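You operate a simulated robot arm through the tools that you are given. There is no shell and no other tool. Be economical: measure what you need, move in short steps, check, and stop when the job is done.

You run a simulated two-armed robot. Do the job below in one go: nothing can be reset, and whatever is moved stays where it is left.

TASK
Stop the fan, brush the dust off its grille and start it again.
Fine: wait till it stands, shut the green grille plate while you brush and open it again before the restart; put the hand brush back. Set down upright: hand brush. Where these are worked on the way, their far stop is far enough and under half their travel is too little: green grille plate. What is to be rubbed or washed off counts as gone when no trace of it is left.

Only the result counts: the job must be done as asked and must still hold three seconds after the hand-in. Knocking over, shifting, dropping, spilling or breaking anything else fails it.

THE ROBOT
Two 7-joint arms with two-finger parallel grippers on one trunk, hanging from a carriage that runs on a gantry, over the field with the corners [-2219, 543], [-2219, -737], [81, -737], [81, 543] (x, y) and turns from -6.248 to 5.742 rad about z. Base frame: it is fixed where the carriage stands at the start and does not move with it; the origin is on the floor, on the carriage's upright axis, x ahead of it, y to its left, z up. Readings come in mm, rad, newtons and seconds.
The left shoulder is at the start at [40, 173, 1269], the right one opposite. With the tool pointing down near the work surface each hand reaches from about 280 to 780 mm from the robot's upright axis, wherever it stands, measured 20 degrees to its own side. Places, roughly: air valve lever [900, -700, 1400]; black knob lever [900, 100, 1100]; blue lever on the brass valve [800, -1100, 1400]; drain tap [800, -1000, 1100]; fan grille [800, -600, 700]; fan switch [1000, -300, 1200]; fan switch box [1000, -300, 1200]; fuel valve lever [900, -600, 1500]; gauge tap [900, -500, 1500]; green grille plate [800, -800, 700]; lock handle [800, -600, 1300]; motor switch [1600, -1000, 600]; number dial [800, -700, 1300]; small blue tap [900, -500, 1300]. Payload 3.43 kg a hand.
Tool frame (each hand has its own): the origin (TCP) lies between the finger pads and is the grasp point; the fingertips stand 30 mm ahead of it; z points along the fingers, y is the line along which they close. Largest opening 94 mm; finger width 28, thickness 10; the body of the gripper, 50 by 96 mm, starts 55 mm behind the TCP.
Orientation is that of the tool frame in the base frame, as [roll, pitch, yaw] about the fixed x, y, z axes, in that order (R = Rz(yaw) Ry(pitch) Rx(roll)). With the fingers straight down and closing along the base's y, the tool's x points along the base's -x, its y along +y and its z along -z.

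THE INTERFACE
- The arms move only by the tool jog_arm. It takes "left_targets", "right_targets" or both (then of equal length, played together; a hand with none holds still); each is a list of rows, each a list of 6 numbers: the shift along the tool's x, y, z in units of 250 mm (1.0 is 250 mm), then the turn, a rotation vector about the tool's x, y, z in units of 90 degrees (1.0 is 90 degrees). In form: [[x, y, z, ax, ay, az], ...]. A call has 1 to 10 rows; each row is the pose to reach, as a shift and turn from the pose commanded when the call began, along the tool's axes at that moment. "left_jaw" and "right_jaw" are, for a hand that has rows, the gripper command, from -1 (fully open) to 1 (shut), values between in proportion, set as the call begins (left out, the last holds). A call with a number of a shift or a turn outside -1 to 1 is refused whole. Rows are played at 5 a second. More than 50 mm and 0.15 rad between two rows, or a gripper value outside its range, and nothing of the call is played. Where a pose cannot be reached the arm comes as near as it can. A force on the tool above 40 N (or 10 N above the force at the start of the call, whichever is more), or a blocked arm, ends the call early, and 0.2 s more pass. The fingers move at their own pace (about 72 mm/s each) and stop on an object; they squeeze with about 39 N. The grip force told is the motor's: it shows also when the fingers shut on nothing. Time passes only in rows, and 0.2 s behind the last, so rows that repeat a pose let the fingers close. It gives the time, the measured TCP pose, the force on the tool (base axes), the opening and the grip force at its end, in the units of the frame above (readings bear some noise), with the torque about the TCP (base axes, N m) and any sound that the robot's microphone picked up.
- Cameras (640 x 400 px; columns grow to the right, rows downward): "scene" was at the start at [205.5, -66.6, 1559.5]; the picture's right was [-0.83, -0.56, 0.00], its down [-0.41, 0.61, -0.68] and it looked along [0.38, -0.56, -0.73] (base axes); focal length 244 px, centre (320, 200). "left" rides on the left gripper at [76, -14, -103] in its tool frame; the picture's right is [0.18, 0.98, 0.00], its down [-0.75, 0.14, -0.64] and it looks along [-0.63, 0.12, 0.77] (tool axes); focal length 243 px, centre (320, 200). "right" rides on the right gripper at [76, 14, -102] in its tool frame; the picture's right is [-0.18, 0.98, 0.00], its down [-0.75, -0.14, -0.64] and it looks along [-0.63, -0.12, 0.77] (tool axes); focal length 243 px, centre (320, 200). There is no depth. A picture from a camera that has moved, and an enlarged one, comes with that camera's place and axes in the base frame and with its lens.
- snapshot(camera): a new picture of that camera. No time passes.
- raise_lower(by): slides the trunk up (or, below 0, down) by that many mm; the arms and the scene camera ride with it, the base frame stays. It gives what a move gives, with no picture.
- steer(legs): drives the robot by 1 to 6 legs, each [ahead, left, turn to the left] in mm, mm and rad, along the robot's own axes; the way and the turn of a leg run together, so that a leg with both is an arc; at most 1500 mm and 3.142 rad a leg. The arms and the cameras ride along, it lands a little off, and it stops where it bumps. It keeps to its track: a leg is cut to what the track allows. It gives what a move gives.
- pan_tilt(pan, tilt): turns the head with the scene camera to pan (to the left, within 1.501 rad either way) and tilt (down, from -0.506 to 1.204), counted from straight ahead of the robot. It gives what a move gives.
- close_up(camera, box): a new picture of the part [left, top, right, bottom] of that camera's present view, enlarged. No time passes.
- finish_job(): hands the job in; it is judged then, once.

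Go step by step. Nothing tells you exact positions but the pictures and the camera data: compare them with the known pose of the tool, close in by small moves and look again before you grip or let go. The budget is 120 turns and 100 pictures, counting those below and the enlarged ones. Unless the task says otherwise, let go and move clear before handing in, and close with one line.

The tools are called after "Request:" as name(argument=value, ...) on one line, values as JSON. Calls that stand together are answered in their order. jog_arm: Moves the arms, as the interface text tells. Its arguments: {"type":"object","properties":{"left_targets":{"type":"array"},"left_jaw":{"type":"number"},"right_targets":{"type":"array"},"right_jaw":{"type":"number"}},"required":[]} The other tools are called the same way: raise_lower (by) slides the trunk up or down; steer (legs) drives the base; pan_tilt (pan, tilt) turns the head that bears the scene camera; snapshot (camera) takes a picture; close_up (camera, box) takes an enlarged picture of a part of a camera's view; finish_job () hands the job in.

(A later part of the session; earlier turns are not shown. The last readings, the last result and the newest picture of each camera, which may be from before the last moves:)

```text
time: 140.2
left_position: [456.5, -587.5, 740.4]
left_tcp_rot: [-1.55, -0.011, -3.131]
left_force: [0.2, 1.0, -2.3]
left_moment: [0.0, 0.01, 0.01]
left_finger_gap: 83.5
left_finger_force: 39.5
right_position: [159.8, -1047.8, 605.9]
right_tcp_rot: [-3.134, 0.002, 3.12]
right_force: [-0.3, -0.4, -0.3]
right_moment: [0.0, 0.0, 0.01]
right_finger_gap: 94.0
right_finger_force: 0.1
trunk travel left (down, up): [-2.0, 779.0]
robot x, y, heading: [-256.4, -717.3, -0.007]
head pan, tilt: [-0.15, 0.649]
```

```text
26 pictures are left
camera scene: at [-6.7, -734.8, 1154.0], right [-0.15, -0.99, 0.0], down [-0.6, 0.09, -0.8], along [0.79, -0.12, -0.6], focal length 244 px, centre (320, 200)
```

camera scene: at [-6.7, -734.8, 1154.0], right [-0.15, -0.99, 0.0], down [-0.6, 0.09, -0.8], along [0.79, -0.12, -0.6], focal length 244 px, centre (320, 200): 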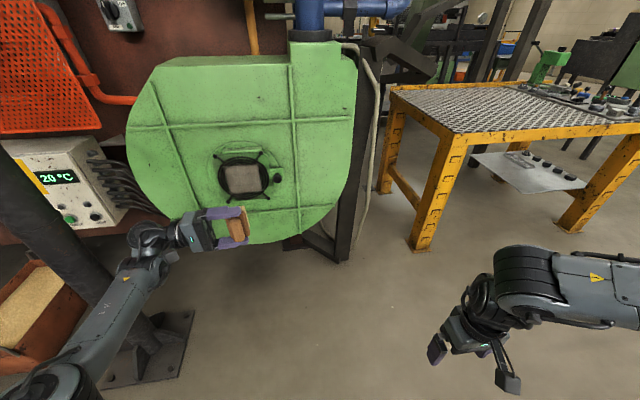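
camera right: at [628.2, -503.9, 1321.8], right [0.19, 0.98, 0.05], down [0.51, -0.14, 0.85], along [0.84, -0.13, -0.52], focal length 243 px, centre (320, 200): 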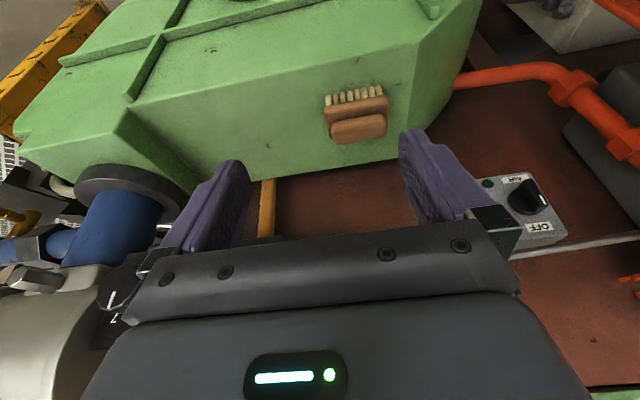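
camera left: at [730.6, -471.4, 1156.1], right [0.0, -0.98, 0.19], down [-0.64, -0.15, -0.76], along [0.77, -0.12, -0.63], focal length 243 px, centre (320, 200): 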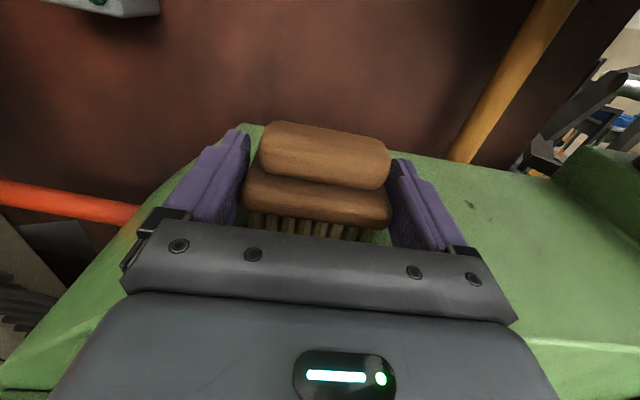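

Good reach. I'll drive forward until the bristles are near the grille, then look closer.

Request:
steer(legs=[[185, 0, 0.004]])

Request:
pan_tilt(pan=0.2, tilt=0.8)

Request:
snapshot(camera="scene")

Request:
snapshot(camera="left")

```text
time: 141.8
left_position: [636.4, -585.5, 737.7]
left_tcp_rot: [-1.551, -0.012, -3.126]
left_force: [-0.3, 0.0, -1.6]
left_moment: [-0.04, 0.04, 0.01]
left_finger_gap: 83.5
left_finger_force: 39.2
right_position: [338.8, -1046.7, 605.2]
right_tcp_rot: [-3.136, 0.0, 3.123]
right_force: [-0.8, -0.6, 0.8]
right_moment: [-0.02, -0.01, 0.04]
right_finger_gap: 93.9
right_finger_force: 0.1
trunk travel left (down, up): [-2.0, 779.0]
robot x, y, heading: [-68.3, -721.6, 0.0]
head pan, tilt: [-0.15, 0.649]
```

```text
time: 142.6
left_position: [639.4, -584.9, 739.2]
left_tcp_rot: [-1.552, -0.01, -3.126]
left_force: [-0.7, -0.5, -1.7]
left_moment: [0.01, 0.01, 0.04]
left_finger_gap: 83.6
left_finger_force: 39.3
right_position: [343.1, -1046.0, 605.2]
right_tcp_rot: [-3.137, 0.004, 3.123]
right_force: [0.8, -0.4, 0.0]
right_moment: [0.02, 0.03, 0.0]
right_finger_gap: 93.9
right_finger_force: 0.0
trunk travel left (down, up): [-2.0, 779.0]
robot x, y, heading: [-72.1, -721.5, -0.003]
head pan, tilt: [0.201, 0.799]
```

```text
25 pictures are left
camera scene: at [169.8, -704.5, 1141.6], right [0.2, -0.98, 0.0], down [-0.7, -0.14, -0.7], along [0.68, 0.14, -0.72], focal length 244 px, centre (320, 200)
```

scene: 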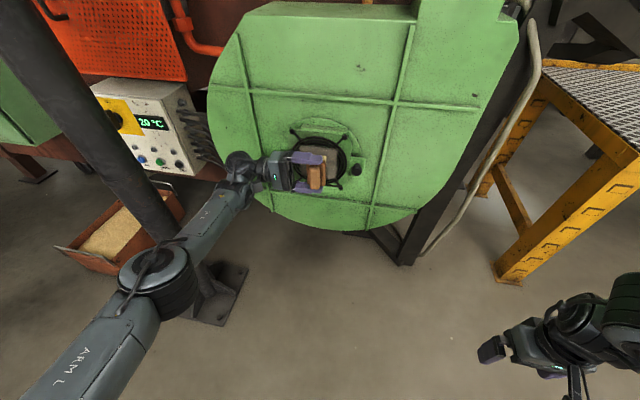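

```text
24 pictures are left
camera left: at [561.6, -483.1, 752.6], right [-0.19, -0.02, -0.98], down [0.74, 0.65, -0.16], along [0.64, -0.76, -0.11], focal length 243 px, centre (320, 200)
```

left: 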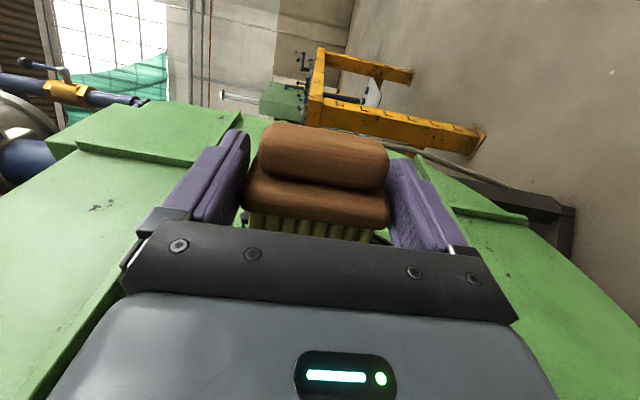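

Request:
jog_arm(left_targets=[[-0.06, 0, 0, 0, 0, 0], [-0.12, 0, 0, 0, 0, 0], [-0.18, 0, 0, 0, 0, 0]])

Request:
jog_arm(left_targets=[[-0.03, 0, 0, 0, 0, 0], [-0.06, 0, 0, 0, 0, 0]])

Request:
close_up(camera="scene", box=[260, 110, 380, 210])

```text
time: 143.4
left_position: [656.4, -587.2, 736.3]
left_tcp_rot: [-1.551, -0.012, -3.13]
left_force: [-0.3, 0.4, -1.3]
left_moment: [0.02, 0.0, -0.01]
left_finger_gap: 83.6
left_finger_force: 39.0
left hand out of reach, approached as far as the arm can: row 2, 3
right_position: [341.8, -1045.5, 605.5]
right_tcp_rot: [-3.137, 0.001, 3.122]
right_force: [0.4, 0.6, 0.2]
right_moment: [0.01, 0.02, -0.04]
right_finger_gap: 94.0
right_finger_force: 0.0
trunk travel left (down, up): [-2.0, 779.0]
robot x, y, heading: [-70.0, -720.4, 0.001]
head pan, tilt: [0.201, 0.799]
```

```text
time: 144.0
left_position: [657.6, -587.3, 737.0]
left_tcp_rot: [-1.551, -0.01, -3.127]
left_force: [1.3, -0.3, -1.1]
left_moment: [0.04, -0.01, 0.03]
left_finger_gap: 83.2
left_finger_force: 39.4
left hand out of reach, approached as far as the arm can: row 1, 2
right_position: [341.7, -1046.0, 605.6]
right_tcp_rot: [-3.134, 0.001, 3.122]
right_force: [-0.5, -0.7, -0.5]
right_moment: [0.0, 0.01, 0.0]
right_finger_gap: 94.3
right_finger_force: 0.1
trunk travel left (down, up): [-2.0, 779.0]
robot x, y, heading: [-72.4, -715.7, 0.002]
head pan, tilt: [0.201, 0.799]
```

```text
4.00 times, centred on (320, 160) of scene
camera zoom: at [169.0, -704.5, 1141.4], right [0.2, -0.98, 0.0], down [-0.7, -0.14, -0.7], along [0.68, 0.14, -0.72], focal length 976 px, centre (320, 360)
```

zoom: 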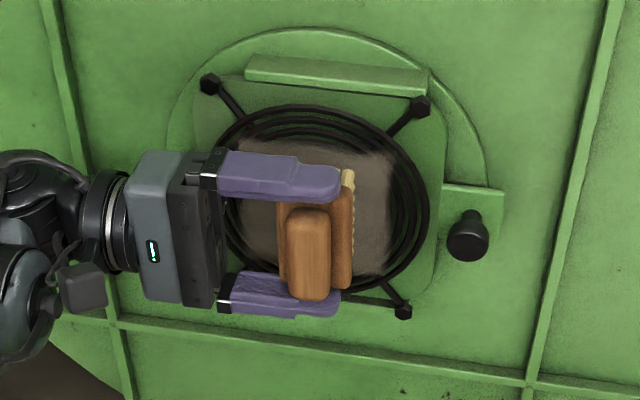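

The arm is fully extended, so I'll retract it a little and make up the distance with the base to keep some fine control.

Request:
jog_arm(left_targets=[[0.12, 0, 0, 0, 0, 0], [0.24, 0, 0, 0, 0, 0]])

Request:
steer(legs=[[74, 0, 0]])

Request:
jog_arm(left_targets=[[-0.025, 0, 0, 0, 0, 0], [-0.05, 0, 0, 0, 0, 0], [-0.075, 0, 0, 0, 0, 0], [-0.1, 0, 0, 0, 0, 0]])

Request:
close_up(camera="scene", box=[240, 80, 400, 200])

```text
time: 144.6
left_position: [597.0, -587.1, 737.3]
left_tcp_rot: [-1.55, -0.014, -3.126]
left_force: [-0.3, -1.0, -0.6]
left_moment: [0.03, 0.01, 0.02]
left_finger_gap: 83.2
left_finger_force: 38.6
right_position: [341.9, -1046.8, 606.1]
right_tcp_rot: [-3.137, 0.002, 3.123]
right_force: [-0.2, 0.2, -0.4]
right_moment: [-0.02, -0.02, 0.01]
right_finger_gap: 94.1
right_finger_force: 0.0
trunk travel left (down, up): [-2.0, 779.0]
robot x, y, heading: [-67.6, -720.0, 0.002]
head pan, tilt: [0.201, 0.799]
```

```text
time: 145.6
left_position: [665.5, -587.0, 735.8]
left_tcp_rot: [-1.551, -0.013, -3.13]
left_force: [-0.6, -0.4, -1.0]
left_moment: [0.04, 0.02, 0.01]
left_finger_gap: 83.3
left_finger_force: 38.8
right_position: [410.9, -1045.6, 604.8]
right_tcp_rot: [-3.137, -0.003, 3.121]
right_force: [-0.4, 0.6, -0.1]
right_moment: [0.0, -0.04, -0.01]
right_finger_gap: 94.3
right_finger_force: 0.1
trunk travel left (down, up): [-2.0, 779.0]
robot x, y, heading: [-0.1, -713.4, -0.002]
head pan, tilt: [0.201, 0.799]
```

```text
time: 146.6
left_position: [692.9, -586.4, 735.2]
left_tcp_rot: [-1.552, -0.012, -3.128]
left_force: [0.2, 0.0, -1.6]
left_moment: [-0.04, 0.03, 0.0]
left_finger_gap: 83.4
left_finger_force: 38.4
right_position: [413.0, -1046.9, 605.7]
right_tcp_rot: [-3.137, 0.0, 3.122]
right_force: [-0.8, 0.5, -0.1]
right_moment: [-0.01, -0.03, -0.01]
right_finger_gap: 94.1
right_finger_force: 0.1
trunk travel left (down, up): [-2.0, 779.0]
robot x, y, heading: [3.2, -720.2, 0.0]
head pan, tilt: [0.201, 0.799]
```

```text
3.33 times, centred on (320, 140) of scene
camera zoom: at [240.6, -704.4, 1141.3], right [0.2, -0.98, 0.0], down [-0.7, -0.14, -0.7], along [0.68, 0.14, -0.72], focal length 813 px, centre (320, 400)
```

zoom: 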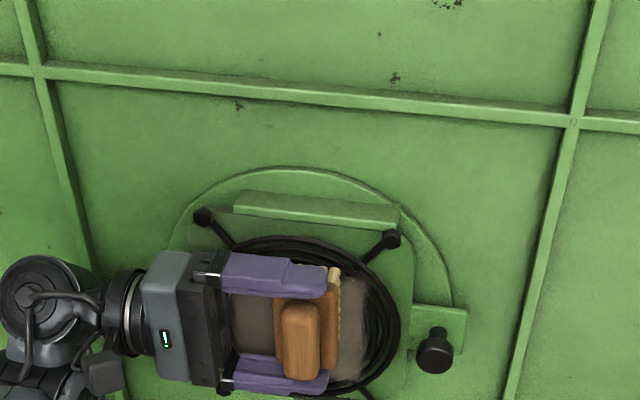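

Request:
jog_arm(left_targets=[[-0.02, 0, 0, 0, 0, 0], [-0.04, 0, 0, 0, 0, 0]])

Request:
jog_arm(left_targets=[[-0.015, 0, 0, 0, 0, 0], [-0.03, 0, 0, 0, 0, 0]])

```text
time: 147.4
left_position: [696.8, -586.4, 736.3]
left_tcp_rot: [-1.553, -0.003, -3.133]
left_force: [-25.5, 1.1, 4.1]
left_moment: [0.34, -0.56, 1.62]
left_finger_gap: 83.4
left_finger_force: 39.2
right_position: [407.4, -1045.5, 604.3]
right_tcp_rot: [-3.137, -0.002, 3.122]
right_force: [0.1, 0.0, -0.9]
right_moment: [0.03, -0.03, 0.01]
right_finger_gap: 94.3
right_finger_force: 0.1
trunk travel left (down, up): [-2.0, 779.0]
robot x, y, heading: [0.9, -717.9, -0.003]
head pan, tilt: [0.201, 0.799]
stopped in row 2 (left hand): the force on the tool passed its limit at 44 N (the readings are from after the stop); the commanded pose is now the measured one
```

```text
time: 147.8
left_position: [695.1, -587.6, 734.3]
left_tcp_rot: [-1.555, 0.0, -3.138]
left_force: [-33.3, 1.8, 4.1]
left_moment: [0.64, -0.15, 2.1]
left_finger_gap: 83.4
left_finger_force: 39.4
right_position: [405.4, -1044.0, 604.0]
right_tcp_rot: [-3.138, -0.002, 3.123]
right_force: [0.4, 0.6, -0.1]
right_moment: [-0.02, 0.01, 0.0]
right_finger_gap: 94.0
right_finger_force: 0.0
trunk travel left (down, up): [-2.0, 779.0]
robot x, y, heading: [1.7, -721.3, 0.006]
head pan, tilt: [0.201, 0.799]
stopped in row 2 (left hand): the force on the tool passed its limit at 46 N (the readings are from after the stop); the commanded pose is now the measured one
```

The contact torque shows the gripper body, not the bristles, is touching the ring. I'll back off and yaw the tool about 13° so the body stands clear.

Request:
jog_arm(left_targets=[[0.05, 0, 0, 0, 0, 0], [0.06, 0, 0, 0, -0.075, 0], [0.06, 0, 0, 0, -0.15, 0]])

Request:
jog_arm(left_targets=[[-0.03, 0, -0.006, 0, 0, 0], [-0.055, 0, -0.013, 0, 0, 0], [-0.08, 0, -0.019, 0, 0, 0]])

Request:
close_up(camera="scene", box=[270, 110, 380, 200])

```text
time: 148.6
left_position: [698.1, -587.9, 735.2]
left_tcp_rot: [-1.551, -0.001, -2.91]
left_force: [-17.8, -5.4, 2.6]
left_moment: [-0.04, -0.23, -0.7]
left_finger_gap: 83.4
left_finger_force: 39.3
left hand out of reach, approached as far as the arm can: row 3
right_position: [407.0, -1047.0, 604.9]
right_tcp_rot: [-3.135, 0.0, 3.123]
right_force: [-0.2, 0.4, 0.1]
right_moment: [0.03, -0.02, -0.03]
right_finger_gap: 94.1
right_finger_force: 0.0
trunk travel left (down, up): [-2.0, 779.0]
robot x, y, heading: [2.1, -722.5, 0.003]
head pan, tilt: [0.201, 0.799]
```

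```text
time: 149.3
left_position: [711.2, -580.6, 733.2]
left_tcp_rot: [-1.552, -0.001, -2.908]
left_force: [-17.6, -4.4, -0.7]
left_moment: [0.03, 0.29, 1.06]
left_finger_gap: 83.2
left_finger_force: 39.4
right_position: [409.7, -1044.8, 605.2]
right_tcp_rot: [-3.14, 0.0, 3.124]
right_force: [0.5, 0.0, 1.0]
right_moment: [-0.01, -0.03, -0.01]
right_finger_gap: 94.2
right_finger_force: 0.0
trunk travel left (down, up): [-2.0, 779.0]
robot x, y, heading: [0.6, -721.3, 0.001]
head pan, tilt: [0.201, 0.799]
stopped in row 3 (left hand): the force on the tool passed its limit at 49 N (the readings are from after the stop); the commanded pose is now the measured one
```

```text
4.44 times, centred on (325, 155) of scene
camera zoom: at [236.3, -703.8, 1140.7], right [0.2, -0.98, 0.0], down [-0.7, -0.14, -0.69], along [0.68, 0.14, -0.72], focal length 1084 px, centre (298, 400)
```

zoom: 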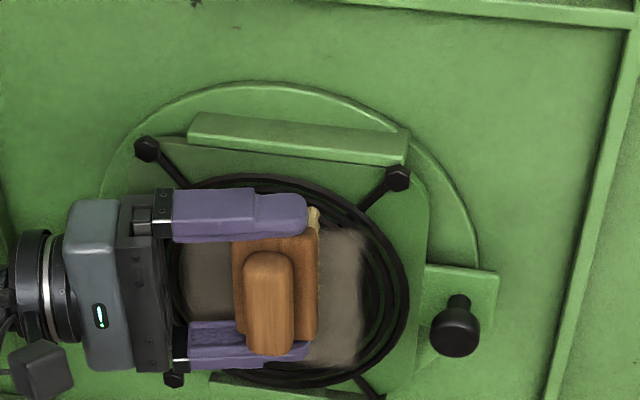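

The bristles press now. I'll lighten slightly and sweep right and left across the dust at this height.

Request:
jog_arm(left_targets=[[0.02, 0, -0.004, 0, 0, 0], [0.03, 0, 0.06, 0, 0, 0], [0.05, 0, 0.13, 0, 0, 0], [0.03, 0, 0.06, 0, 0, 0], [0.02, 0, -0.004, 0, 0, 0], [0.0, 0, -0.08, 0, 0, 0], [-0.02, 0, -0.16, 0, 0, 0], [-0.04, 0, -0.24, 0, 0, 0], [-0.06, 0, -0.32, 0, 0, 0]])

Request:
close_up(camera="scene", box=[270, 110, 380, 200])

```text
time: 151.3
left_position: [712.1, -495.5, 734.6]
left_tcp_rot: [-1.552, 0.002, -2.902]
left_force: [-5.6, -1.1, -0.2]
left_moment: [-0.03, 0.21, -0.23]
left_finger_gap: 83.8
left_finger_force: 38.6
right_position: [412.7, -1044.1, 605.2]
right_tcp_rot: [-3.139, 0.002, 3.124]
right_force: [0.5, 0.2, -0.2]
right_moment: [0.03, 0.01, -0.04]
right_finger_gap: 94.1
right_finger_force: 0.0
trunk travel left (down, up): [-2.0, 779.0]
robot x, y, heading: [-0.5, -720.6, 0.002]
head pan, tilt: [0.201, 0.799]
```

```text
4.44 times, centred on (325, 155) of scene
camera zoom: at [239.4, -703.7, 1141.3], right [0.2, -0.98, 0.0], down [-0.7, -0.14, -0.7], along [0.68, 0.14, -0.72], focal length 1084 px, centre (298, 400)
```

zoom: 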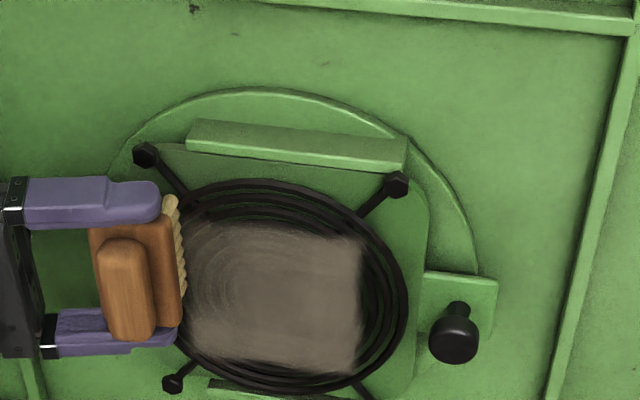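

The dust is fading where brushed. I'll make more full-width passes at this height.

Request:
jog_arm(left_targets=[[0.02, 0, 0.13, 0, 0, 0], [0.05, 0, 0.26, 0, 0, 0], [0.075, 0, 0.38, 0, 0, 0], [0.1, 0, 0.5, 0, 0, 0], [0.115, 0, 0.58, 0, 0, 0], [0.1, 0, 0.5, 0, 0, 0], [0.075, 0, 0.38, 0, 0, 0], [0.05, 0, 0.26, 0, 0, 0], [0.02, 0, 0.13, 0, 0, 0], [0, 0, 0, 0, 0, 0]])

Request:
jog_arm(left_targets=[[0.02, 0, 0.13, 0, 0, 0], [0.045, 0, 0.26, 0, 0, 0], [0.07, 0, 0.38, 0, 0, 0], [0.095, 0, 0.5, 0, 0, 0], [0.11, 0, 0.58, 0, 0, 0], [0.095, 0, 0.5, 0, 0, 0], [0.07, 0, 0.38, 0, 0, 0], [0.045, 0, 0.26, 0, 0, 0], [0.02, 0, 0.13, 0, 0, 0], [0, 0, 0, 0, 0, 0]])

Request:
close_up(camera="scene", box=[270, 110, 380, 200])

```text
time: 152.4
left_position: [711.4, -632.8, 734.2]
left_tcp_rot: [-1.551, 0.002, -2.908]
left_force: [-11.4, -6.4, -0.5]
left_moment: [-0.1, 0.24, 0.63]
left_finger_gap: 83.5
left_finger_force: 39.2
right_position: [410.6, -1048.3, 605.0]
right_tcp_rot: [-3.137, 0.001, 3.123]
right_force: [0.4, -0.3, 0.1]
right_moment: [-0.01, -0.04, -0.03]
right_finger_gap: 94.2
right_finger_force: 0.1
trunk travel left (down, up): [-2.0, 779.0]
robot x, y, heading: [-0.9, -722.7, 0.003]
head pan, tilt: [0.201, 0.799]
stopped in row 5 (left hand): the force on the tool passed its limit at 58 N (the readings are from after the stop); the commanded pose is now the measured one
```

```text
time: 152.8
left_position: [712.3, -651.9, 734.3]
left_tcp_rot: [-1.556, 0.003, -2.891]
left_force: [-21.2, 11.9, 1.6]
left_moment: [0.4, 0.25, 1.77]
left_finger_gap: 83.4
left_finger_force: 38.6
right_position: [407.7, -1042.5, 603.5]
right_tcp_rot: [-3.137, -0.002, 3.128]
right_force: [-0.3, 0.9, -1.0]
right_moment: [0.02, -0.03, -0.01]
right_finger_gap: 94.1
right_finger_force: 0.0
trunk travel left (down, up): [-2.0, 779.0]
robot x, y, heading: [-1.1, -713.7, 0.003]
head pan, tilt: [0.201, 0.799]
stopped in row 2 (left hand): the force on the tool passed its limit at 62 N (the readings are from after the stop); the commanded pose is now the measured one
```

```text
4.44 times, centred on (325, 155) of scene
camera zoom: at [234.0, -701.5, 1140.5], right [0.21, -0.98, 0.0], down [-0.7, -0.15, -0.69], along [0.68, 0.14, -0.72], focal length 1084 px, centre (298, 400)
```

zoom: 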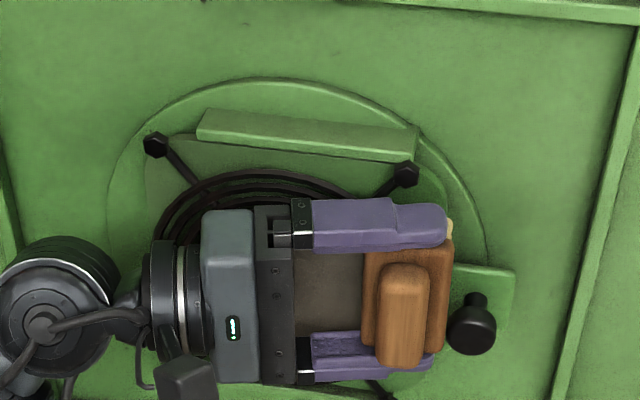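

I went slightly too far right, near the plate knob. I'll ease off and move back left, then keep passes within y -615 to -500.

Request:
jog_arm(left_targets=[[0.035, 0, -0.006, 0, 0, 0], [0.004, 0, -0.137, 0, 0, 0], [-0.027, 0, -0.273, 0, 0, 0], [-0.062, 0, -0.429, 0, 0, 0], [-0.097, 0, -0.586, 0, 0, 0]])

Request:
close_up(camera="scene", box=[270, 110, 380, 200])

```text
time: 154.1
left_position: [706.4, -507.9, 735.2]
left_tcp_rot: [-1.553, 0.006, -2.897]
left_force: [-1.1, 0.1, -2.3]
left_moment: [0.03, 0.0, 0.03]
left_finger_gap: 83.7
left_finger_force: 38.8
left hand out of reach, approached as far as the arm can: row 1
right_position: [413.4, -1042.5, 605.5]
right_tcp_rot: [-3.139, 0.003, 3.126]
right_force: [0.0, -0.3, -0.5]
right_moment: [-0.05, 0.02, 0.04]
right_finger_gap: 94.0
right_finger_force: 0.1
trunk travel left (down, up): [-2.0, 779.0]
robot x, y, heading: [-0.7, -719.0, 0.003]
head pan, tilt: [0.201, 0.799]
```

```text
4.44 times, centred on (325, 155) of scene
camera zoom: at [239.1, -701.7, 1141.4], right [0.2, -0.98, 0.0], down [-0.7, -0.15, -0.7], along [0.68, 0.14, -0.72], focal length 1084 px, centre (298, 400)
```

zoom: 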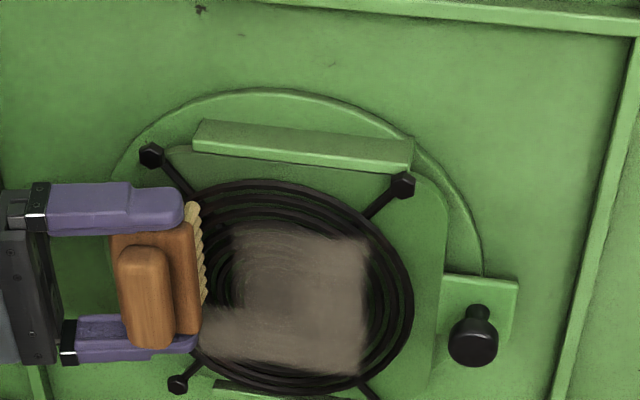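

Brushing works, but the gripper body holds it off on the right side. I'll tilt a further 14° and continue from the middle.

Request:
jog_arm(left_targets=[[0.058, 0, -0.014, 0, 0, 0], [0.058, 0, -0.014, 0, -0.078, 0], [0.058, 0, -0.014, 0, -0.155, 0]])

Request:
jog_arm(left_targets=[[0.065, 0, 0.124, 0, 0, 0], [0.13, 0, 0.248, 0, 0, 0], [0.11, 0, 0.258, 0, 0, 0], [0.09, 0, 0.269, 0, 0, 0], [0.07, 0, 0.279, 0, 0, 0], [0.055, 0, 0.287, 0, 0, 0]])

```text
time: 154.8
left_position: [693.5, -511.7, 733.5]
left_tcp_rot: [-1.55, 0.002, -2.648]
left_force: [0.3, -0.8, -1.3]
left_moment: [-0.04, 0.01, 0.04]
left_finger_gap: 82.0
left_finger_force: 38.7
right_position: [415.4, -1046.9, 607.4]
right_tcp_rot: [-3.134, 0.002, 3.127]
right_force: [0.0, -0.9, -0.6]
right_moment: [0.04, 0.0, -0.01]
right_finger_gap: 94.0
right_finger_force: 0.1
trunk travel left (down, up): [-2.0, 779.0]
robot x, y, heading: [0.9, -716.5, 0.008]
head pan, tilt: [0.201, 0.799]
```

```text
time: 156.2
left_position: [707.4, -580.4, 734.8]
left_tcp_rot: [-1.551, -0.001, -2.658]
left_force: [-24.6, 3.4, 5.4]
left_moment: [-0.27, -1.06, -0.5]
left_finger_gap: 82.3
left_finger_force: 38.9
right_position: [410.1, -1043.1, 603.8]
right_tcp_rot: [-3.137, 0.0, 3.126]
right_force: [0.0, 0.4, -0.4]
right_moment: [0.02, 0.04, -0.04]
right_finger_gap: 94.0
right_finger_force: 0.1
trunk travel left (down, up): [-2.0, 779.0]
robot x, y, heading: [2.5, -719.1, 0.008]
head pan, tilt: [0.201, 0.799]
```

Contact is now through the bristles. Sweeping.

Request:
jog_arm(left_targets=[[0.047, 0, 0.068, 0, 0, 0], [0.084, 0, 0.138, 0, 0, 0], [0.047, 0, 0.068, 0, 0, 0], [0.01, 0, -0.004, 0, 0, 0], [-0.046, 0, -0.11, 0, 0, 0], [-0.1, 0, -0.217, 0, 0, 0], [-0.046, 0, -0.11, 0, 0, 0], [0.01, 0, -0.004, 0, 0, 0], [0.047, 0, 0.068, 0, 0, 0], [0.084, 0, 0.138, 0, 0, 0]])

Request:
jog_arm(left_targets=[[-0.037, 0, -0.07, 0, 0, 0], [-0.074, 0, -0.142, 0, 0, 0], [-0.13, 0, -0.25, 0, 0, 0], [-0.185, 0, -0.355, 0, 0, 0], [-0.24, 0, -0.46, 0, 0, 0]])

Request:
close_up(camera="scene", box=[270, 110, 380, 200])

```text
time: 158.4
left_position: [708.4, -620.8, 735.2]
left_tcp_rot: [-1.55, -0.001, -2.655]
left_force: [-9.4, 0.0, 0.7]
left_moment: [-0.04, -0.22, -0.18]
left_finger_gap: 81.9
left_finger_force: 38.6
right_position: [412.4, -1045.6, 605.5]
right_tcp_rot: [-3.137, 0.002, 3.125]
right_force: [0.6, 0.4, -0.3]
right_moment: [0.02, 0.04, 0.01]
right_finger_gap: 93.9
right_finger_force: 0.1
trunk travel left (down, up): [-2.0, 779.0]
robot x, y, heading: [2.0, -718.3, 0.002]
head pan, tilt: [0.201, 0.799]
```

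```text
time: 159.7
left_position: [709.2, -485.4, 733.7]
left_tcp_rot: [-1.555, 0.0, -2.65]
left_force: [-6.4, 2.8, -1.9]
left_moment: [0.03, -0.06, -0.12]
left_finger_gap: 81.8
left_finger_force: 39.2
right_position: [413.6, -1042.3, 605.2]
right_tcp_rot: [-3.137, 0.001, 3.127]
right_force: [0.1, 0.6, -0.6]
right_moment: [0.0, 0.02, -0.02]
right_finger_gap: 93.8
right_finger_force: 0.0
trunk travel left (down, up): [-2.0, 779.0]
robot x, y, heading: [1.4, -716.5, 0.008]
head pan, tilt: [0.201, 0.799]
```

```text
4.44 times, centred on (325, 155) of scene
camera zoom: at [238.9, -701.6, 1141.3], right [0.2, -0.98, 0.0], down [-0.7, -0.15, -0.7], along [0.68, 0.14, -0.72], focal length 1084 px, centre (298, 400)
```

zoom: 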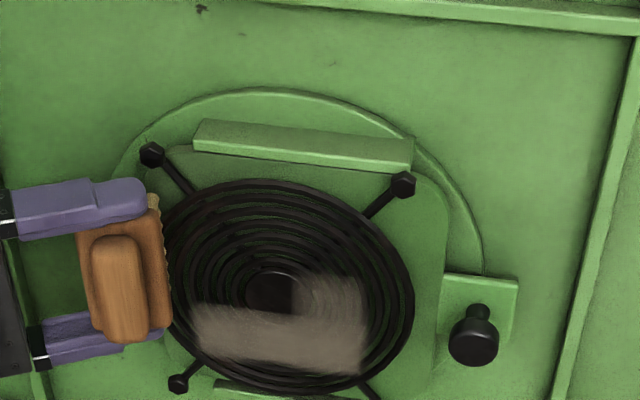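

Most of the upper dust is gone. I'll drop 45 mm and repeat the passes on the lower strip.

Request:
jog_arm(left_targets=[[0, 0.09, 0, 0, 0, 0], [0, 0.18, 0, 0, 0, 0], [0.065, 0.18, 0.124, 0, 0, 0], [0.13, 0.18, 0.248, 0, 0, 0], [0.194, 0.18, 0.373, 0, 0, 0], [0.25, 0.18, 0.479, 0, 0, 0]])

Request:
jog_arm(left_targets=[[-0.055, 0, -0.106, 0, 0, 0], [-0.12, 0, -0.23, 0, 0, 0], [-0.185, 0, -0.355, 0, 0, 0], [-0.25, 0, -0.479, 0, 0, 0], [-0.185, 0, -0.355, 0, 0, 0], [-0.12, 0, -0.23, 0, 0, 0], [-0.055, 0, -0.106, 0, 0, 0], [0, 0, 0, 0, 0, 0]])

Request:
jog_arm(left_targets=[[-0.055, 0, -0.106, 0, 0, 0], [-0.12, 0, -0.23, 0, 0, 0], [-0.185, 0, -0.355, 0, 0, 0], [-0.25, 0, -0.479, 0, 0, 0]])

Request:
close_up(camera="scene", box=[270, 110, 380, 200])

```text
time: 161.1
left_position: [708.5, -627.3, 689.9]
left_tcp_rot: [-1.551, -0.002, -2.656]
left_force: [-14.0, 3.8, 0.0]
left_moment: [-0.18, -0.55, -0.23]
left_finger_gap: 81.7
left_finger_force: 39.2
right_position: [410.2, -1043.6, 605.0]
right_tcp_rot: [-3.138, 0.0, 3.127]
right_force: [-0.1, -0.4, 0.3]
right_moment: [-0.01, 0.02, 0.02]
right_finger_gap: 94.0
right_finger_force: 0.0
trunk travel left (down, up): [-2.0, 779.0]
robot x, y, heading: [2.0, -718.5, 0.012]
head pan, tilt: [0.201, 0.799]
```

```text
time: 162.8
left_position: [707.0, -626.9, 689.1]
left_tcp_rot: [-1.551, -0.003, -2.655]
left_force: [-13.5, 3.4, 0.3]
left_moment: [-0.15, -0.52, -0.22]
left_finger_gap: 81.9
left_finger_force: 39.2
right_position: [411.4, -1043.7, 604.6]
right_tcp_rot: [-3.137, -0.001, 3.124]
right_force: [-0.3, -0.4, -0.6]
right_moment: [0.0, 0.02, -0.04]
right_finger_gap: 93.7
right_finger_force: 0.1
trunk travel left (down, up): [-2.0, 779.0]
robot x, y, heading: [-2.3, -717.9, 0.007]
head pan, tilt: [0.201, 0.799]
```

```text
time: 163.8
left_position: [707.8, -488.0, 686.3]
left_tcp_rot: [-1.555, -0.002, -2.653]
left_force: [-10.0, -1.8, -3.8]
left_moment: [0.12, -0.31, -0.35]
left_finger_gap: 81.9
left_finger_force: 38.8
right_position: [411.5, -1044.1, 604.1]
right_tcp_rot: [-3.138, 0.001, 3.127]
right_force: [-0.4, 0.4, 0.4]
right_moment: [-0.02, 0.0, 0.0]
right_finger_gap: 94.1
right_finger_force: 0.1
trunk travel left (down, up): [-2.0, 779.0]
robot x, y, heading: [-1.3, -720.1, 0.008]
head pan, tilt: [0.201, 0.799]
```

```text
4.44 times, centred on (325, 155) of scene
camera zoom: at [237.6, -702.6, 1141.0], right [0.2, -0.98, 0.0], down [-0.7, -0.15, -0.7], along [0.68, 0.14, -0.72], focal length 1084 px, centre (298, 400)
```

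zoom: 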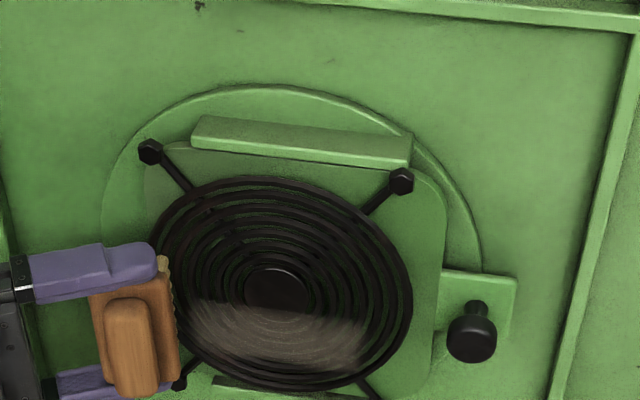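

Only a thin lower film remains. More passes, slightly lower and firmer.

Request:
jog_arm(left_targets=[[-0.007, 0.05, 0.004, 0, 0, 0], [0.058, 0.05, 0.128, 0, 0, 0], [0.123, 0.05, 0.252, 0, 0, 0], [0.187, 0.05, 0.377, 0, 0, 0], [0.243, 0.05, 0.48, 0, 0, 0], [0.187, 0.05, 0.377, 0, 0, 0], [0.123, 0.05, 0.252, 0, 0, 0], [0.058, 0.05, 0.128, 0, 0, 0], [-0.007, 0.05, 0.004, 0, 0, 0]])

Request:
jog_arm(left_targets=[[0.065, 0, 0.124, 0, 0, 0], [0.13, 0, 0.248, 0, 0, 0], [0.194, 0, 0.373, 0, 0, 0], [0.25, 0, 0.479, 0, 0, 0], [0.194, 0, 0.373, 0, 0, 0], [0.13, 0, 0.248, 0, 0, 0], [0.065, 0, 0.124, 0, 0, 0], [0, 0, 0, 0, 0, 0]])

Request:
close_up(camera="scene", box=[270, 110, 380, 200])

```text
time: 165.8
left_position: [707.9, -492.7, 675.1]
left_tcp_rot: [-1.554, -0.004, -2.655]
left_force: [-18.2, -6.7, -2.9]
left_moment: [0.27, -0.58, -0.73]
left_finger_gap: 81.7
left_finger_force: 39.3
right_position: [409.5, -1044.0, 604.7]
right_tcp_rot: [-3.137, -0.001, 3.128]
right_force: [0.2, 0.3, -0.5]
right_moment: [-0.02, 0.01, -0.02]
right_finger_gap: 94.2
right_finger_force: 0.0
trunk travel left (down, up): [-2.0, 779.0]
robot x, y, heading: [-0.9, -718.1, 0.005]
head pan, tilt: [0.201, 0.799]
```

```text
time: 167.7
left_position: [710.7, -487.4, 674.2]
left_tcp_rot: [-1.553, 0.0, -2.652]
left_force: [-8.3, -2.1, -2.8]
left_moment: [0.13, -0.24, -0.31]
left_finger_gap: 83.5
left_finger_force: 39.6
right_position: [411.5, -1043.4, 604.5]
right_tcp_rot: [-3.137, 0.001, 3.125]
right_force: [-0.3, 0.6, -0.2]
right_moment: [-0.03, 0.01, -0.02]
right_finger_gap: 94.0
right_finger_force: 0.0
trunk travel left (down, up): [-2.0, 779.0]
robot x, y, heading: [2.8, -718.9, 0.007]
head pan, tilt: [0.201, 0.799]
```

```text
4.44 times, centred on (325, 155) of scene
camera zoom: at [237.8, -702.7, 1141.1], right [0.2, -0.98, 0.0], down [-0.7, -0.15, -0.7], along [0.68, 0.14, -0.72], focal length 1084 px, centre (298, 400)
```

zoom: 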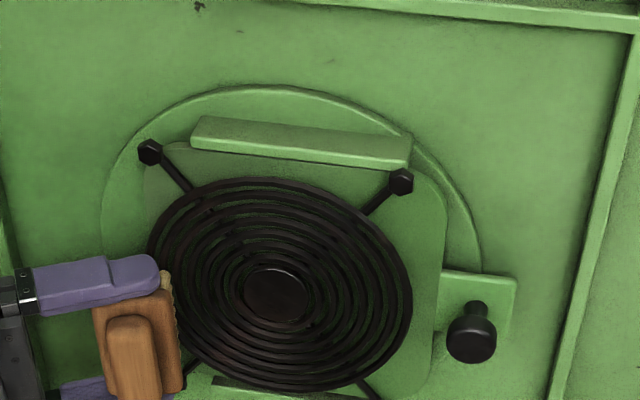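

Looks clean. One more safety pass at two higher levels, then I'll back off.

Request:
jog_arm(left_targets=[[0, -0.1, 0, 0, 0, 0], [0.065, -0.1, 0.124, 0, 0, 0], [0.13, -0.1, 0.248, 0, 0, 0], [0.194, -0.1, 0.373, 0, 0, 0], [0.25, -0.1, 0.479, 0, 0, 0], [0.25, -0.24, 0.479, 0, 0, 0], [0.194, -0.24, 0.373, 0, 0, 0], [0.13, -0.24, 0.248, 0, 0, 0], [0.065, -0.24, 0.124, 0, 0, 0], [0, -0.24, 0, 0, 0, 0]])

Request:
jog_arm(left_targets=[[0.1, 0, 0, 0, 0, 0], [0.2, 0, 0, 0, 0, 0]])

Request:
steer(legs=[[-260, 0, 0]])

Request:
snapshot(camera="left")

Request:
close_up(camera="scene", box=[260, 80, 360, 160])

```text
time: 169.8
left_position: [711.2, -485.5, 737.6]
left_tcp_rot: [-1.555, 0.0, -2.652]
left_force: [-7.0, 2.2, -1.4]
left_moment: [0.0, -0.03, -0.15]
left_finger_gap: 83.5
left_finger_force: 38.9
right_position: [414.8, -1040.5, 606.1]
right_tcp_rot: [-3.138, 0.003, 3.126]
right_force: [-0.1, -0.7, 0.4]
right_moment: [0.0, 0.02, 0.02]
right_finger_gap: 94.1
right_finger_force: 0.0
trunk travel left (down, up): [-2.0, 779.0]
robot x, y, heading: [-1.6, -719.2, 0.005]
head pan, tilt: [0.201, 0.799]
```

```text
time: 170.4
left_position: [666.9, -511.3, 735.5]
left_tcp_rot: [-1.554, 0.001, -2.653]
left_force: [-0.5, -0.1, -1.5]
left_moment: [0.02, -0.01, 0.02]
left_finger_gap: 83.6
left_finger_force: 38.3
right_position: [414.0, -1042.6, 606.5]
right_tcp_rot: [-3.139, 0.001, 3.125]
right_force: [-0.8, -0.4, -0.2]
right_moment: [0.0, -0.01, -0.02]
right_finger_gap: 94.0
right_finger_force: 0.1
trunk travel left (down, up): [-2.0, 779.0]
robot x, y, heading: [-3.0, -716.5, 0.005]
head pan, tilt: [0.201, 0.799]
```

```text
time: 172.3
left_position: [413.9, -512.7, 739.5]
left_tcp_rot: [-1.552, 0.0, -2.653]
left_force: [-0.2, 0.5, -0.8]
left_moment: [0.0, -0.01, -0.04]
left_finger_gap: 83.6
left_finger_force: 38.8
right_position: [160.0, -1045.3, 606.4]
right_tcp_rot: [-3.137, 0.003, 3.128]
right_force: [-0.1, 0.7, 0.0]
right_moment: [0.0, 0.01, -0.02]
right_finger_gap: 94.2
right_finger_force: 0.1
trunk travel left (down, up): [-2.0, 779.0]
robot x, y, heading: [-259.5, -719.2, 0.006]
head pan, tilt: [0.201, 0.799]
```

```text
14 pictures are left
camera left: at [296.6, -459.1, 751.1], right [-0.15, -0.1, -0.98], down [0.36, 0.92, -0.15], along [0.92, -0.38, -0.1], focal length 243 px, centre (320, 200)
```

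left: 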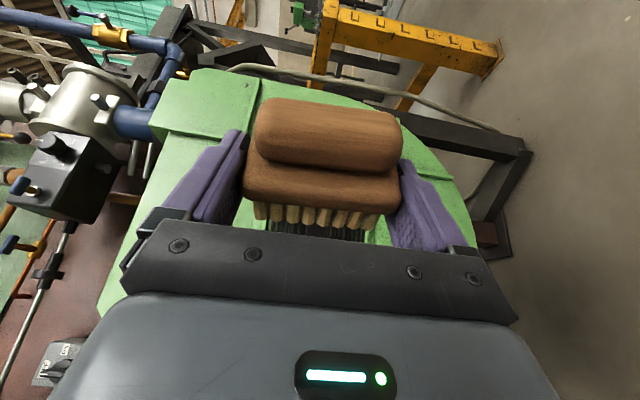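

```text
5.00 times, centred on (310, 120) of scene
camera zoom: at [-16.2, -704.0, 1141.8], right [0.21, -0.98, 0.0], down [-0.7, -0.15, -0.7], along [0.68, 0.14, -0.72], focal length 1220 px, centre (370, 600)
```

zoom: 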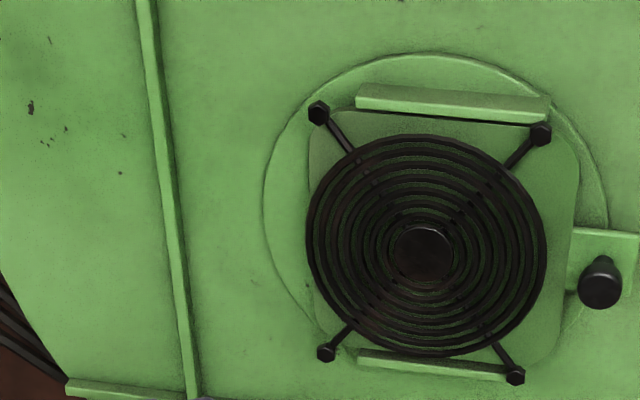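

The grille is completely clean. I'll retrace now: untilt, raise the hand and trunk, and rotate the brush upright again.

Request:
jog_arm(left_targets=[[0, -0.11, 0, 0, 0.061, 0], [0, -0.22, 0, 0, 0.122, 0], [0, -0.33, 0, 0, 0.183, 0], [0, -0.44, 0, 0, 0.244, 0], [0, -0.55, 0, 0, 0.305, 0]])

Request:
raise_lower(by=258)

Request:
jog_arm(left_targets=[[0, 0, 0, 0.051, -0.051, -0.051], [0, 0, 0, 0.102, -0.102, -0.102], [0, 0, 0, 0.153, -0.153, -0.153], [0, 0, 0, 0.204, -0.204, -0.204], [0, 0, 0, 0.255, -0.255, -0.255], [0, 0, 0, 0.306, -0.306, -0.306], [0, 0, 0, 0.357, -0.357, -0.357], [0, 0, 0, 0.408, -0.408, -0.408], [0, 0, 0, 0.459, -0.459, -0.459], [0, 0, 0, 0.51, -0.51, -0.51]])

Request:
jog_arm(left_targets=[[0, 0, 0, 0.052, -0.052, -0.052], [0, 0, 0, 0.104, -0.104, -0.104], [0, 0, 0, 0.156, -0.156, -0.156], [0, 0, 0, 0.208, -0.208, -0.208], [0, 0, 0, 0.26, -0.26, -0.26]])

```text
time: 173.5
left_position: [410.1, -511.0, 875.8]
left_tcp_rot: [-1.554, 0.009, -3.132]
left_force: [0.1, 0.8, -0.8]
left_moment: [0.0, -0.01, -0.03]
left_finger_gap: 83.5
left_finger_force: 39.3
right_position: [159.3, -1045.8, 606.9]
right_tcp_rot: [-3.137, 0.004, 3.127]
right_force: [-0.1, -0.6, 0.6]
right_moment: [0.0, 0.0, 0.0]
right_finger_gap: 93.9
right_finger_force: 0.0
trunk travel left (down, up): [-2.0, 779.0]
robot x, y, heading: [-256.0, -720.3, 0.007]
head pan, tilt: [0.201, 0.799]
```

```text
time: 176.2
left_position: [409.5, -511.3, 1132.8]
left_tcp_rot: [-1.555, 0.008, -3.131]
left_force: [-0.3, -0.4, -0.8]
left_moment: [0.02, -0.02, 0.01]
left_finger_gap: 83.4
left_finger_force: 39.4
right_position: [158.9, -1045.3, 863.3]
right_tcp_rot: [-3.137, 0.003, 3.127]
right_force: [-0.5, -0.2, -0.4]
right_moment: [0.01, 0.02, 0.0]
right_finger_gap: 93.8
right_finger_force: 0.0
trunk travel left (down, up): [-260.0, 521.0]
robot x, y, heading: [-255.3, -723.7, 0.008]
head pan, tilt: [0.201, 0.799]
```

```text
time: 178.4
left_position: [408.2, -510.4, 1132.9]
left_tcp_rot: [-0.959, -0.999, -2.584]
left_force: [0.1, -0.9, -1.5]
left_moment: [0.01, 0.03, 0.01]
left_finger_gap: 83.4
left_finger_force: 38.5
right_position: [158.7, -1045.1, 863.5]
right_tcp_rot: [-3.136, 0.003, 3.128]
right_force: [0.3, -1.4, 1.4]
right_moment: [0.05, -0.03, 0.0]
right_finger_gap: 93.9
right_finger_force: 0.0
trunk travel left (down, up): [-260.0, 521.0]
robot x, y, heading: [-259.0, -722.7, 0.013]
head pan, tilt: [0.201, 0.799]
```

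```text
time: 179.6
left_position: [409.0, -512.4, 1133.0]
left_tcp_rot: [1.166, -1.553, 1.987]
left_force: [-0.8, 0.7, -1.4]
left_moment: [0.0, -0.01, 0.03]
left_finger_gap: 83.3
left_finger_force: 39.2
right_position: [158.6, -1045.2, 864.1]
right_tcp_rot: [-3.137, 0.004, 3.128]
right_force: [0.4, 0.2, 0.0]
right_moment: [0.05, -0.01, 0.02]
right_finger_gap: 94.0
right_finger_force: 0.0
trunk travel left (down, up): [-260.0, 521.0]
robot x, y, heading: [-256.7, -722.0, 0.004]
head pan, tilt: [0.201, 0.799]
```

Brush is upright again. I'll drive in over the fan top and position above its old spot.

Request:
steer(legs=[[333, 0, -0.006]])

Request:
jog_arm(left_targets=[[0, -0.05, 0.13, 0, 0, 0], [0, -0.1, 0.26, 0, 0, 0], [0, -0.1, 0.38, 0, 0, 0]])

Request:
snapshot(camera="left")

```text
time: 181.7
left_position: [740.4, -513.8, 1132.2]
left_tcp_rot: [1.071, -1.551, 2.075]
left_force: [-0.1, 0.0, -2.3]
left_moment: [0.02, 0.05, 0.0]
left_finger_gap: 83.5
left_finger_force: 38.8
right_position: [487.2, -1044.8, 864.2]
right_tcp_rot: [-3.136, 0.003, 3.12]
right_force: [-0.3, 0.3, -0.1]
right_moment: [0.03, -0.01, -0.01]
right_finger_gap: 93.9
right_finger_force: 0.1
trunk travel left (down, up): [-260.0, 521.0]
robot x, y, heading: [69.7, -717.8, 0.003]
head pan, tilt: [0.201, 0.799]
```

```text
time: 182.5
left_position: [834.8, -489.7, 1135.1]
left_tcp_rot: [1.064, -1.551, 2.082]
left_force: [-0.8, -0.1, -0.7]
left_moment: [-0.03, 0.02, 0.01]
left_finger_gap: 83.3
left_finger_force: 39.0
right_position: [486.2, -1046.7, 864.2]
right_tcp_rot: [-3.136, 0.002, 3.119]
right_force: [0.5, -0.6, 0.1]
right_moment: [0.03, 0.03, 0.01]
right_finger_gap: 93.9
right_finger_force: 0.1
trunk travel left (down, up): [-260.0, 521.0]
robot x, y, heading: [71.5, -720.1, 0.005]
head pan, tilt: [0.201, 0.799]
```

```text
12 pictures are left
camera left: at [730.8, -474.1, 1210.4], right [0.0, -0.98, 0.2], down [-0.63, -0.16, -0.76], along [0.77, -0.12, -0.62], focal length 243 px, centre (320, 200)
```

left: 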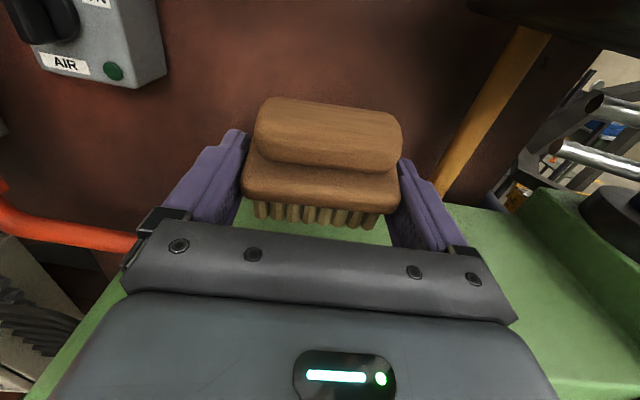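

Request:
jog_arm(left_targets=[[0, -0.014, 0, 0, -0.035, 0], [0, -0.014, 0, 0, -0.07, 0]])

Request:
raise_lower(by=-50)

Request:
jog_arm(left_targets=[[-0.016, 0, 0, 0, 0, 0], [-0.032, 0, 0, 0, 0, 0]])

Request:
snapshot(camera="left")

```text
time: 183.1
left_position: [834.9, -484.7, 1134.2]
left_tcp_rot: [2.98, -1.467, 0.165]
left_force: [-0.6, -0.5, 0.1]
left_moment: [-0.03, 0.02, -0.01]
left_finger_gap: 83.5
left_finger_force: 39.5
right_position: [485.0, -1044.9, 863.9]
right_tcp_rot: [-3.139, 0.001, 3.123]
right_force: [0.3, 0.0, -0.7]
right_moment: [-0.01, 0.03, 0.04]
right_finger_gap: 94.0
right_finger_force: 0.0
trunk travel left (down, up): [-260.0, 521.0]
robot x, y, heading: [68.3, -718.9, -0.002]
head pan, tilt: [0.201, 0.799]
```

```text
time: 184.1
left_position: [834.6, -485.1, 1085.0]
left_tcp_rot: [2.977, -1.468, 0.169]
left_force: [-0.1, 0.5, -1.5]
left_moment: [0.0, 0.03, 0.01]
left_finger_gap: 83.7
left_finger_force: 38.7
right_position: [486.2, -1045.8, 813.0]
right_tcp_rot: [-3.137, 0.004, 3.123]
right_force: [-0.4, -0.4, -0.1]
right_moment: [0.0, -0.02, 0.01]
right_finger_gap: 93.9
right_finger_force: 0.0
trunk travel left (down, up): [-210.0, 571.0]
robot x, y, heading: [72.1, -721.7, 0.004]
head pan, tilt: [0.201, 0.799]
```

```text
time: 184.7
left_position: [833.5, -487.0, 1074.7]
left_tcp_rot: [2.975, -1.466, 0.172]
left_force: [0.3, 0.0, -0.6]
left_moment: [-0.01, 0.0, -0.01]
left_finger_gap: 83.7
left_finger_force: 39.0
right_position: [485.8, -1045.9, 815.3]
right_tcp_rot: [-3.139, 0.002, 3.124]
right_force: [-0.7, -0.9, 0.4]
right_moment: [-0.01, 0.0, -0.02]
right_finger_gap: 93.8
right_finger_force: 0.1
trunk travel left (down, up): [-210.0, 571.0]
robot x, y, heading: [71.8, -721.3, 0.003]
head pan, tilt: [0.201, 0.799]
```

```text
11 pictures are left
camera left: at [738.5, -469.6, 1162.3], right [0.02, -0.98, 0.2], down [-0.71, -0.16, -0.68], along [0.7, -0.13, -0.7], focal length 243 px, centre (320, 200)
```

left: 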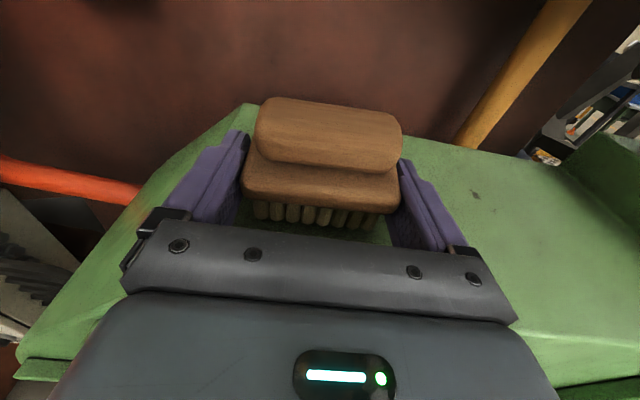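

Request:
jog_arm(left_targets=[[-0.012, 0, 0, 0, 0, 0], [-0.024, 0, 0, 0, 0, 0]])

Request:
jog_arm(left_targets=[[-0.008, 0, 0, 0, 0, 0], [-0.016, 0, 0, 0, 0, 0]])

```text
time: 185.3
left_position: [834.0, -485.4, 1072.7]
left_tcp_rot: [2.962, -1.471, 0.182]
left_force: [-1.7, -1.1, 6.1]
left_moment: [0.23, 0.1, 0.07]
left_finger_gap: 83.3
left_finger_force: 39.1
right_position: [486.4, -1045.4, 814.0]
right_tcp_rot: [-3.139, 0.003, 3.121]
right_force: [0.0, 0.3, 0.2]
right_moment: [-0.04, 0.0, -0.01]
right_finger_gap: 94.0
right_finger_force: 0.0
trunk travel left (down, up): [-210.0, 571.0]
robot x, y, heading: [73.0, -721.7, 0.005]
head pan, tilt: [0.201, 0.799]
```

```text
time: 185.9
left_position: [834.1, -485.6, 1070.4]
left_tcp_rot: [2.951, -1.474, 0.195]
left_force: [-2.4, -3.8, 18.4]
left_moment: [0.61, 0.18, 0.09]
left_finger_gap: 83.8
left_finger_force: 38.5
right_position: [486.7, -1045.1, 816.5]
right_tcp_rot: [-3.137, 0.005, 3.121]
right_force: [0.6, -0.4, -0.7]
right_moment: [0.02, 0.0, -0.01]
right_finger_gap: 94.0
right_finger_force: 0.1
trunk travel left (down, up): [-210.0, 571.0]
robot x, y, heading: [72.8, -718.0, 0.003]
head pan, tilt: [0.201, 0.799]
```

Bristles touch the fan top. I'll ease the press slightly and open the fingers.

Request:
jog_arm(left_targets=[[0.008, 0, 0, 0, 0, 0], [0.008, 0, 0, 0, 0, 0]])

Request:
jog_arm(left_targets=[[0, 0, 0, 0, 0, 0], [0, 0, 0, 0, 0, 0], [0, 0, 0, 0, 0, 0]], left_jaw=-1)

Request:
snapshot(camera="left")

```text
time: 186.5
left_position: [835.0, -486.2, 1069.4]
left_tcp_rot: [2.97, -1.469, 0.174]
left_force: [0.4, -4.7, 15.6]
left_moment: [0.41, 0.07, 0.06]
left_finger_gap: 83.8
left_finger_force: 39.5
right_position: [488.3, -1046.1, 814.9]
right_tcp_rot: [-3.137, 0.005, 3.121]
right_force: [0.0, 0.5, 0.0]
right_moment: [0.04, 0.03, -0.02]
right_finger_gap: 94.2
right_finger_force: 0.1
trunk travel left (down, up): [-210.0, 571.0]
robot x, y, heading: [71.3, -716.9, 0.002]
head pan, tilt: [0.201, 0.799]
```

```text
time: 187.3
left_position: [832.3, -484.5, 1068.4]
left_tcp_rot: [2.985, -1.468, 0.163]
left_force: [-0.3, -0.8, -0.8]
left_moment: [-0.01, -0.03, 0.0]
left_finger_gap: 94.1
left_finger_force: 0.1
right_position: [485.5, -1046.7, 814.2]
right_tcp_rot: [-3.139, 0.002, 3.123]
right_force: [0.4, 0.1, 0.8]
right_moment: [-0.02, 0.0, 0.01]
right_finger_gap: 94.0
right_finger_force: 0.1
trunk travel left (down, up): [-210.0, 571.0]
robot x, y, heading: [74.1, -718.6, 0.002]
head pan, tilt: [0.201, 0.799]
```

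```text
10 pictures are left
camera left: at [737.1, -469.6, 1154.7], right [0.02, -0.98, 0.2], down [-0.71, -0.16, -0.68], along [0.7, -0.13, -0.7], focal length 243 px, centre (320, 200)
```

left: 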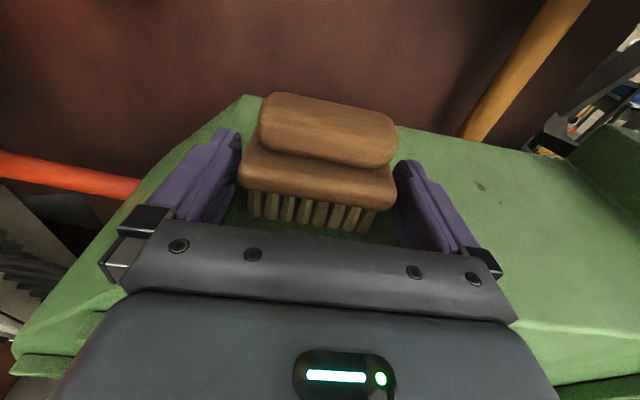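

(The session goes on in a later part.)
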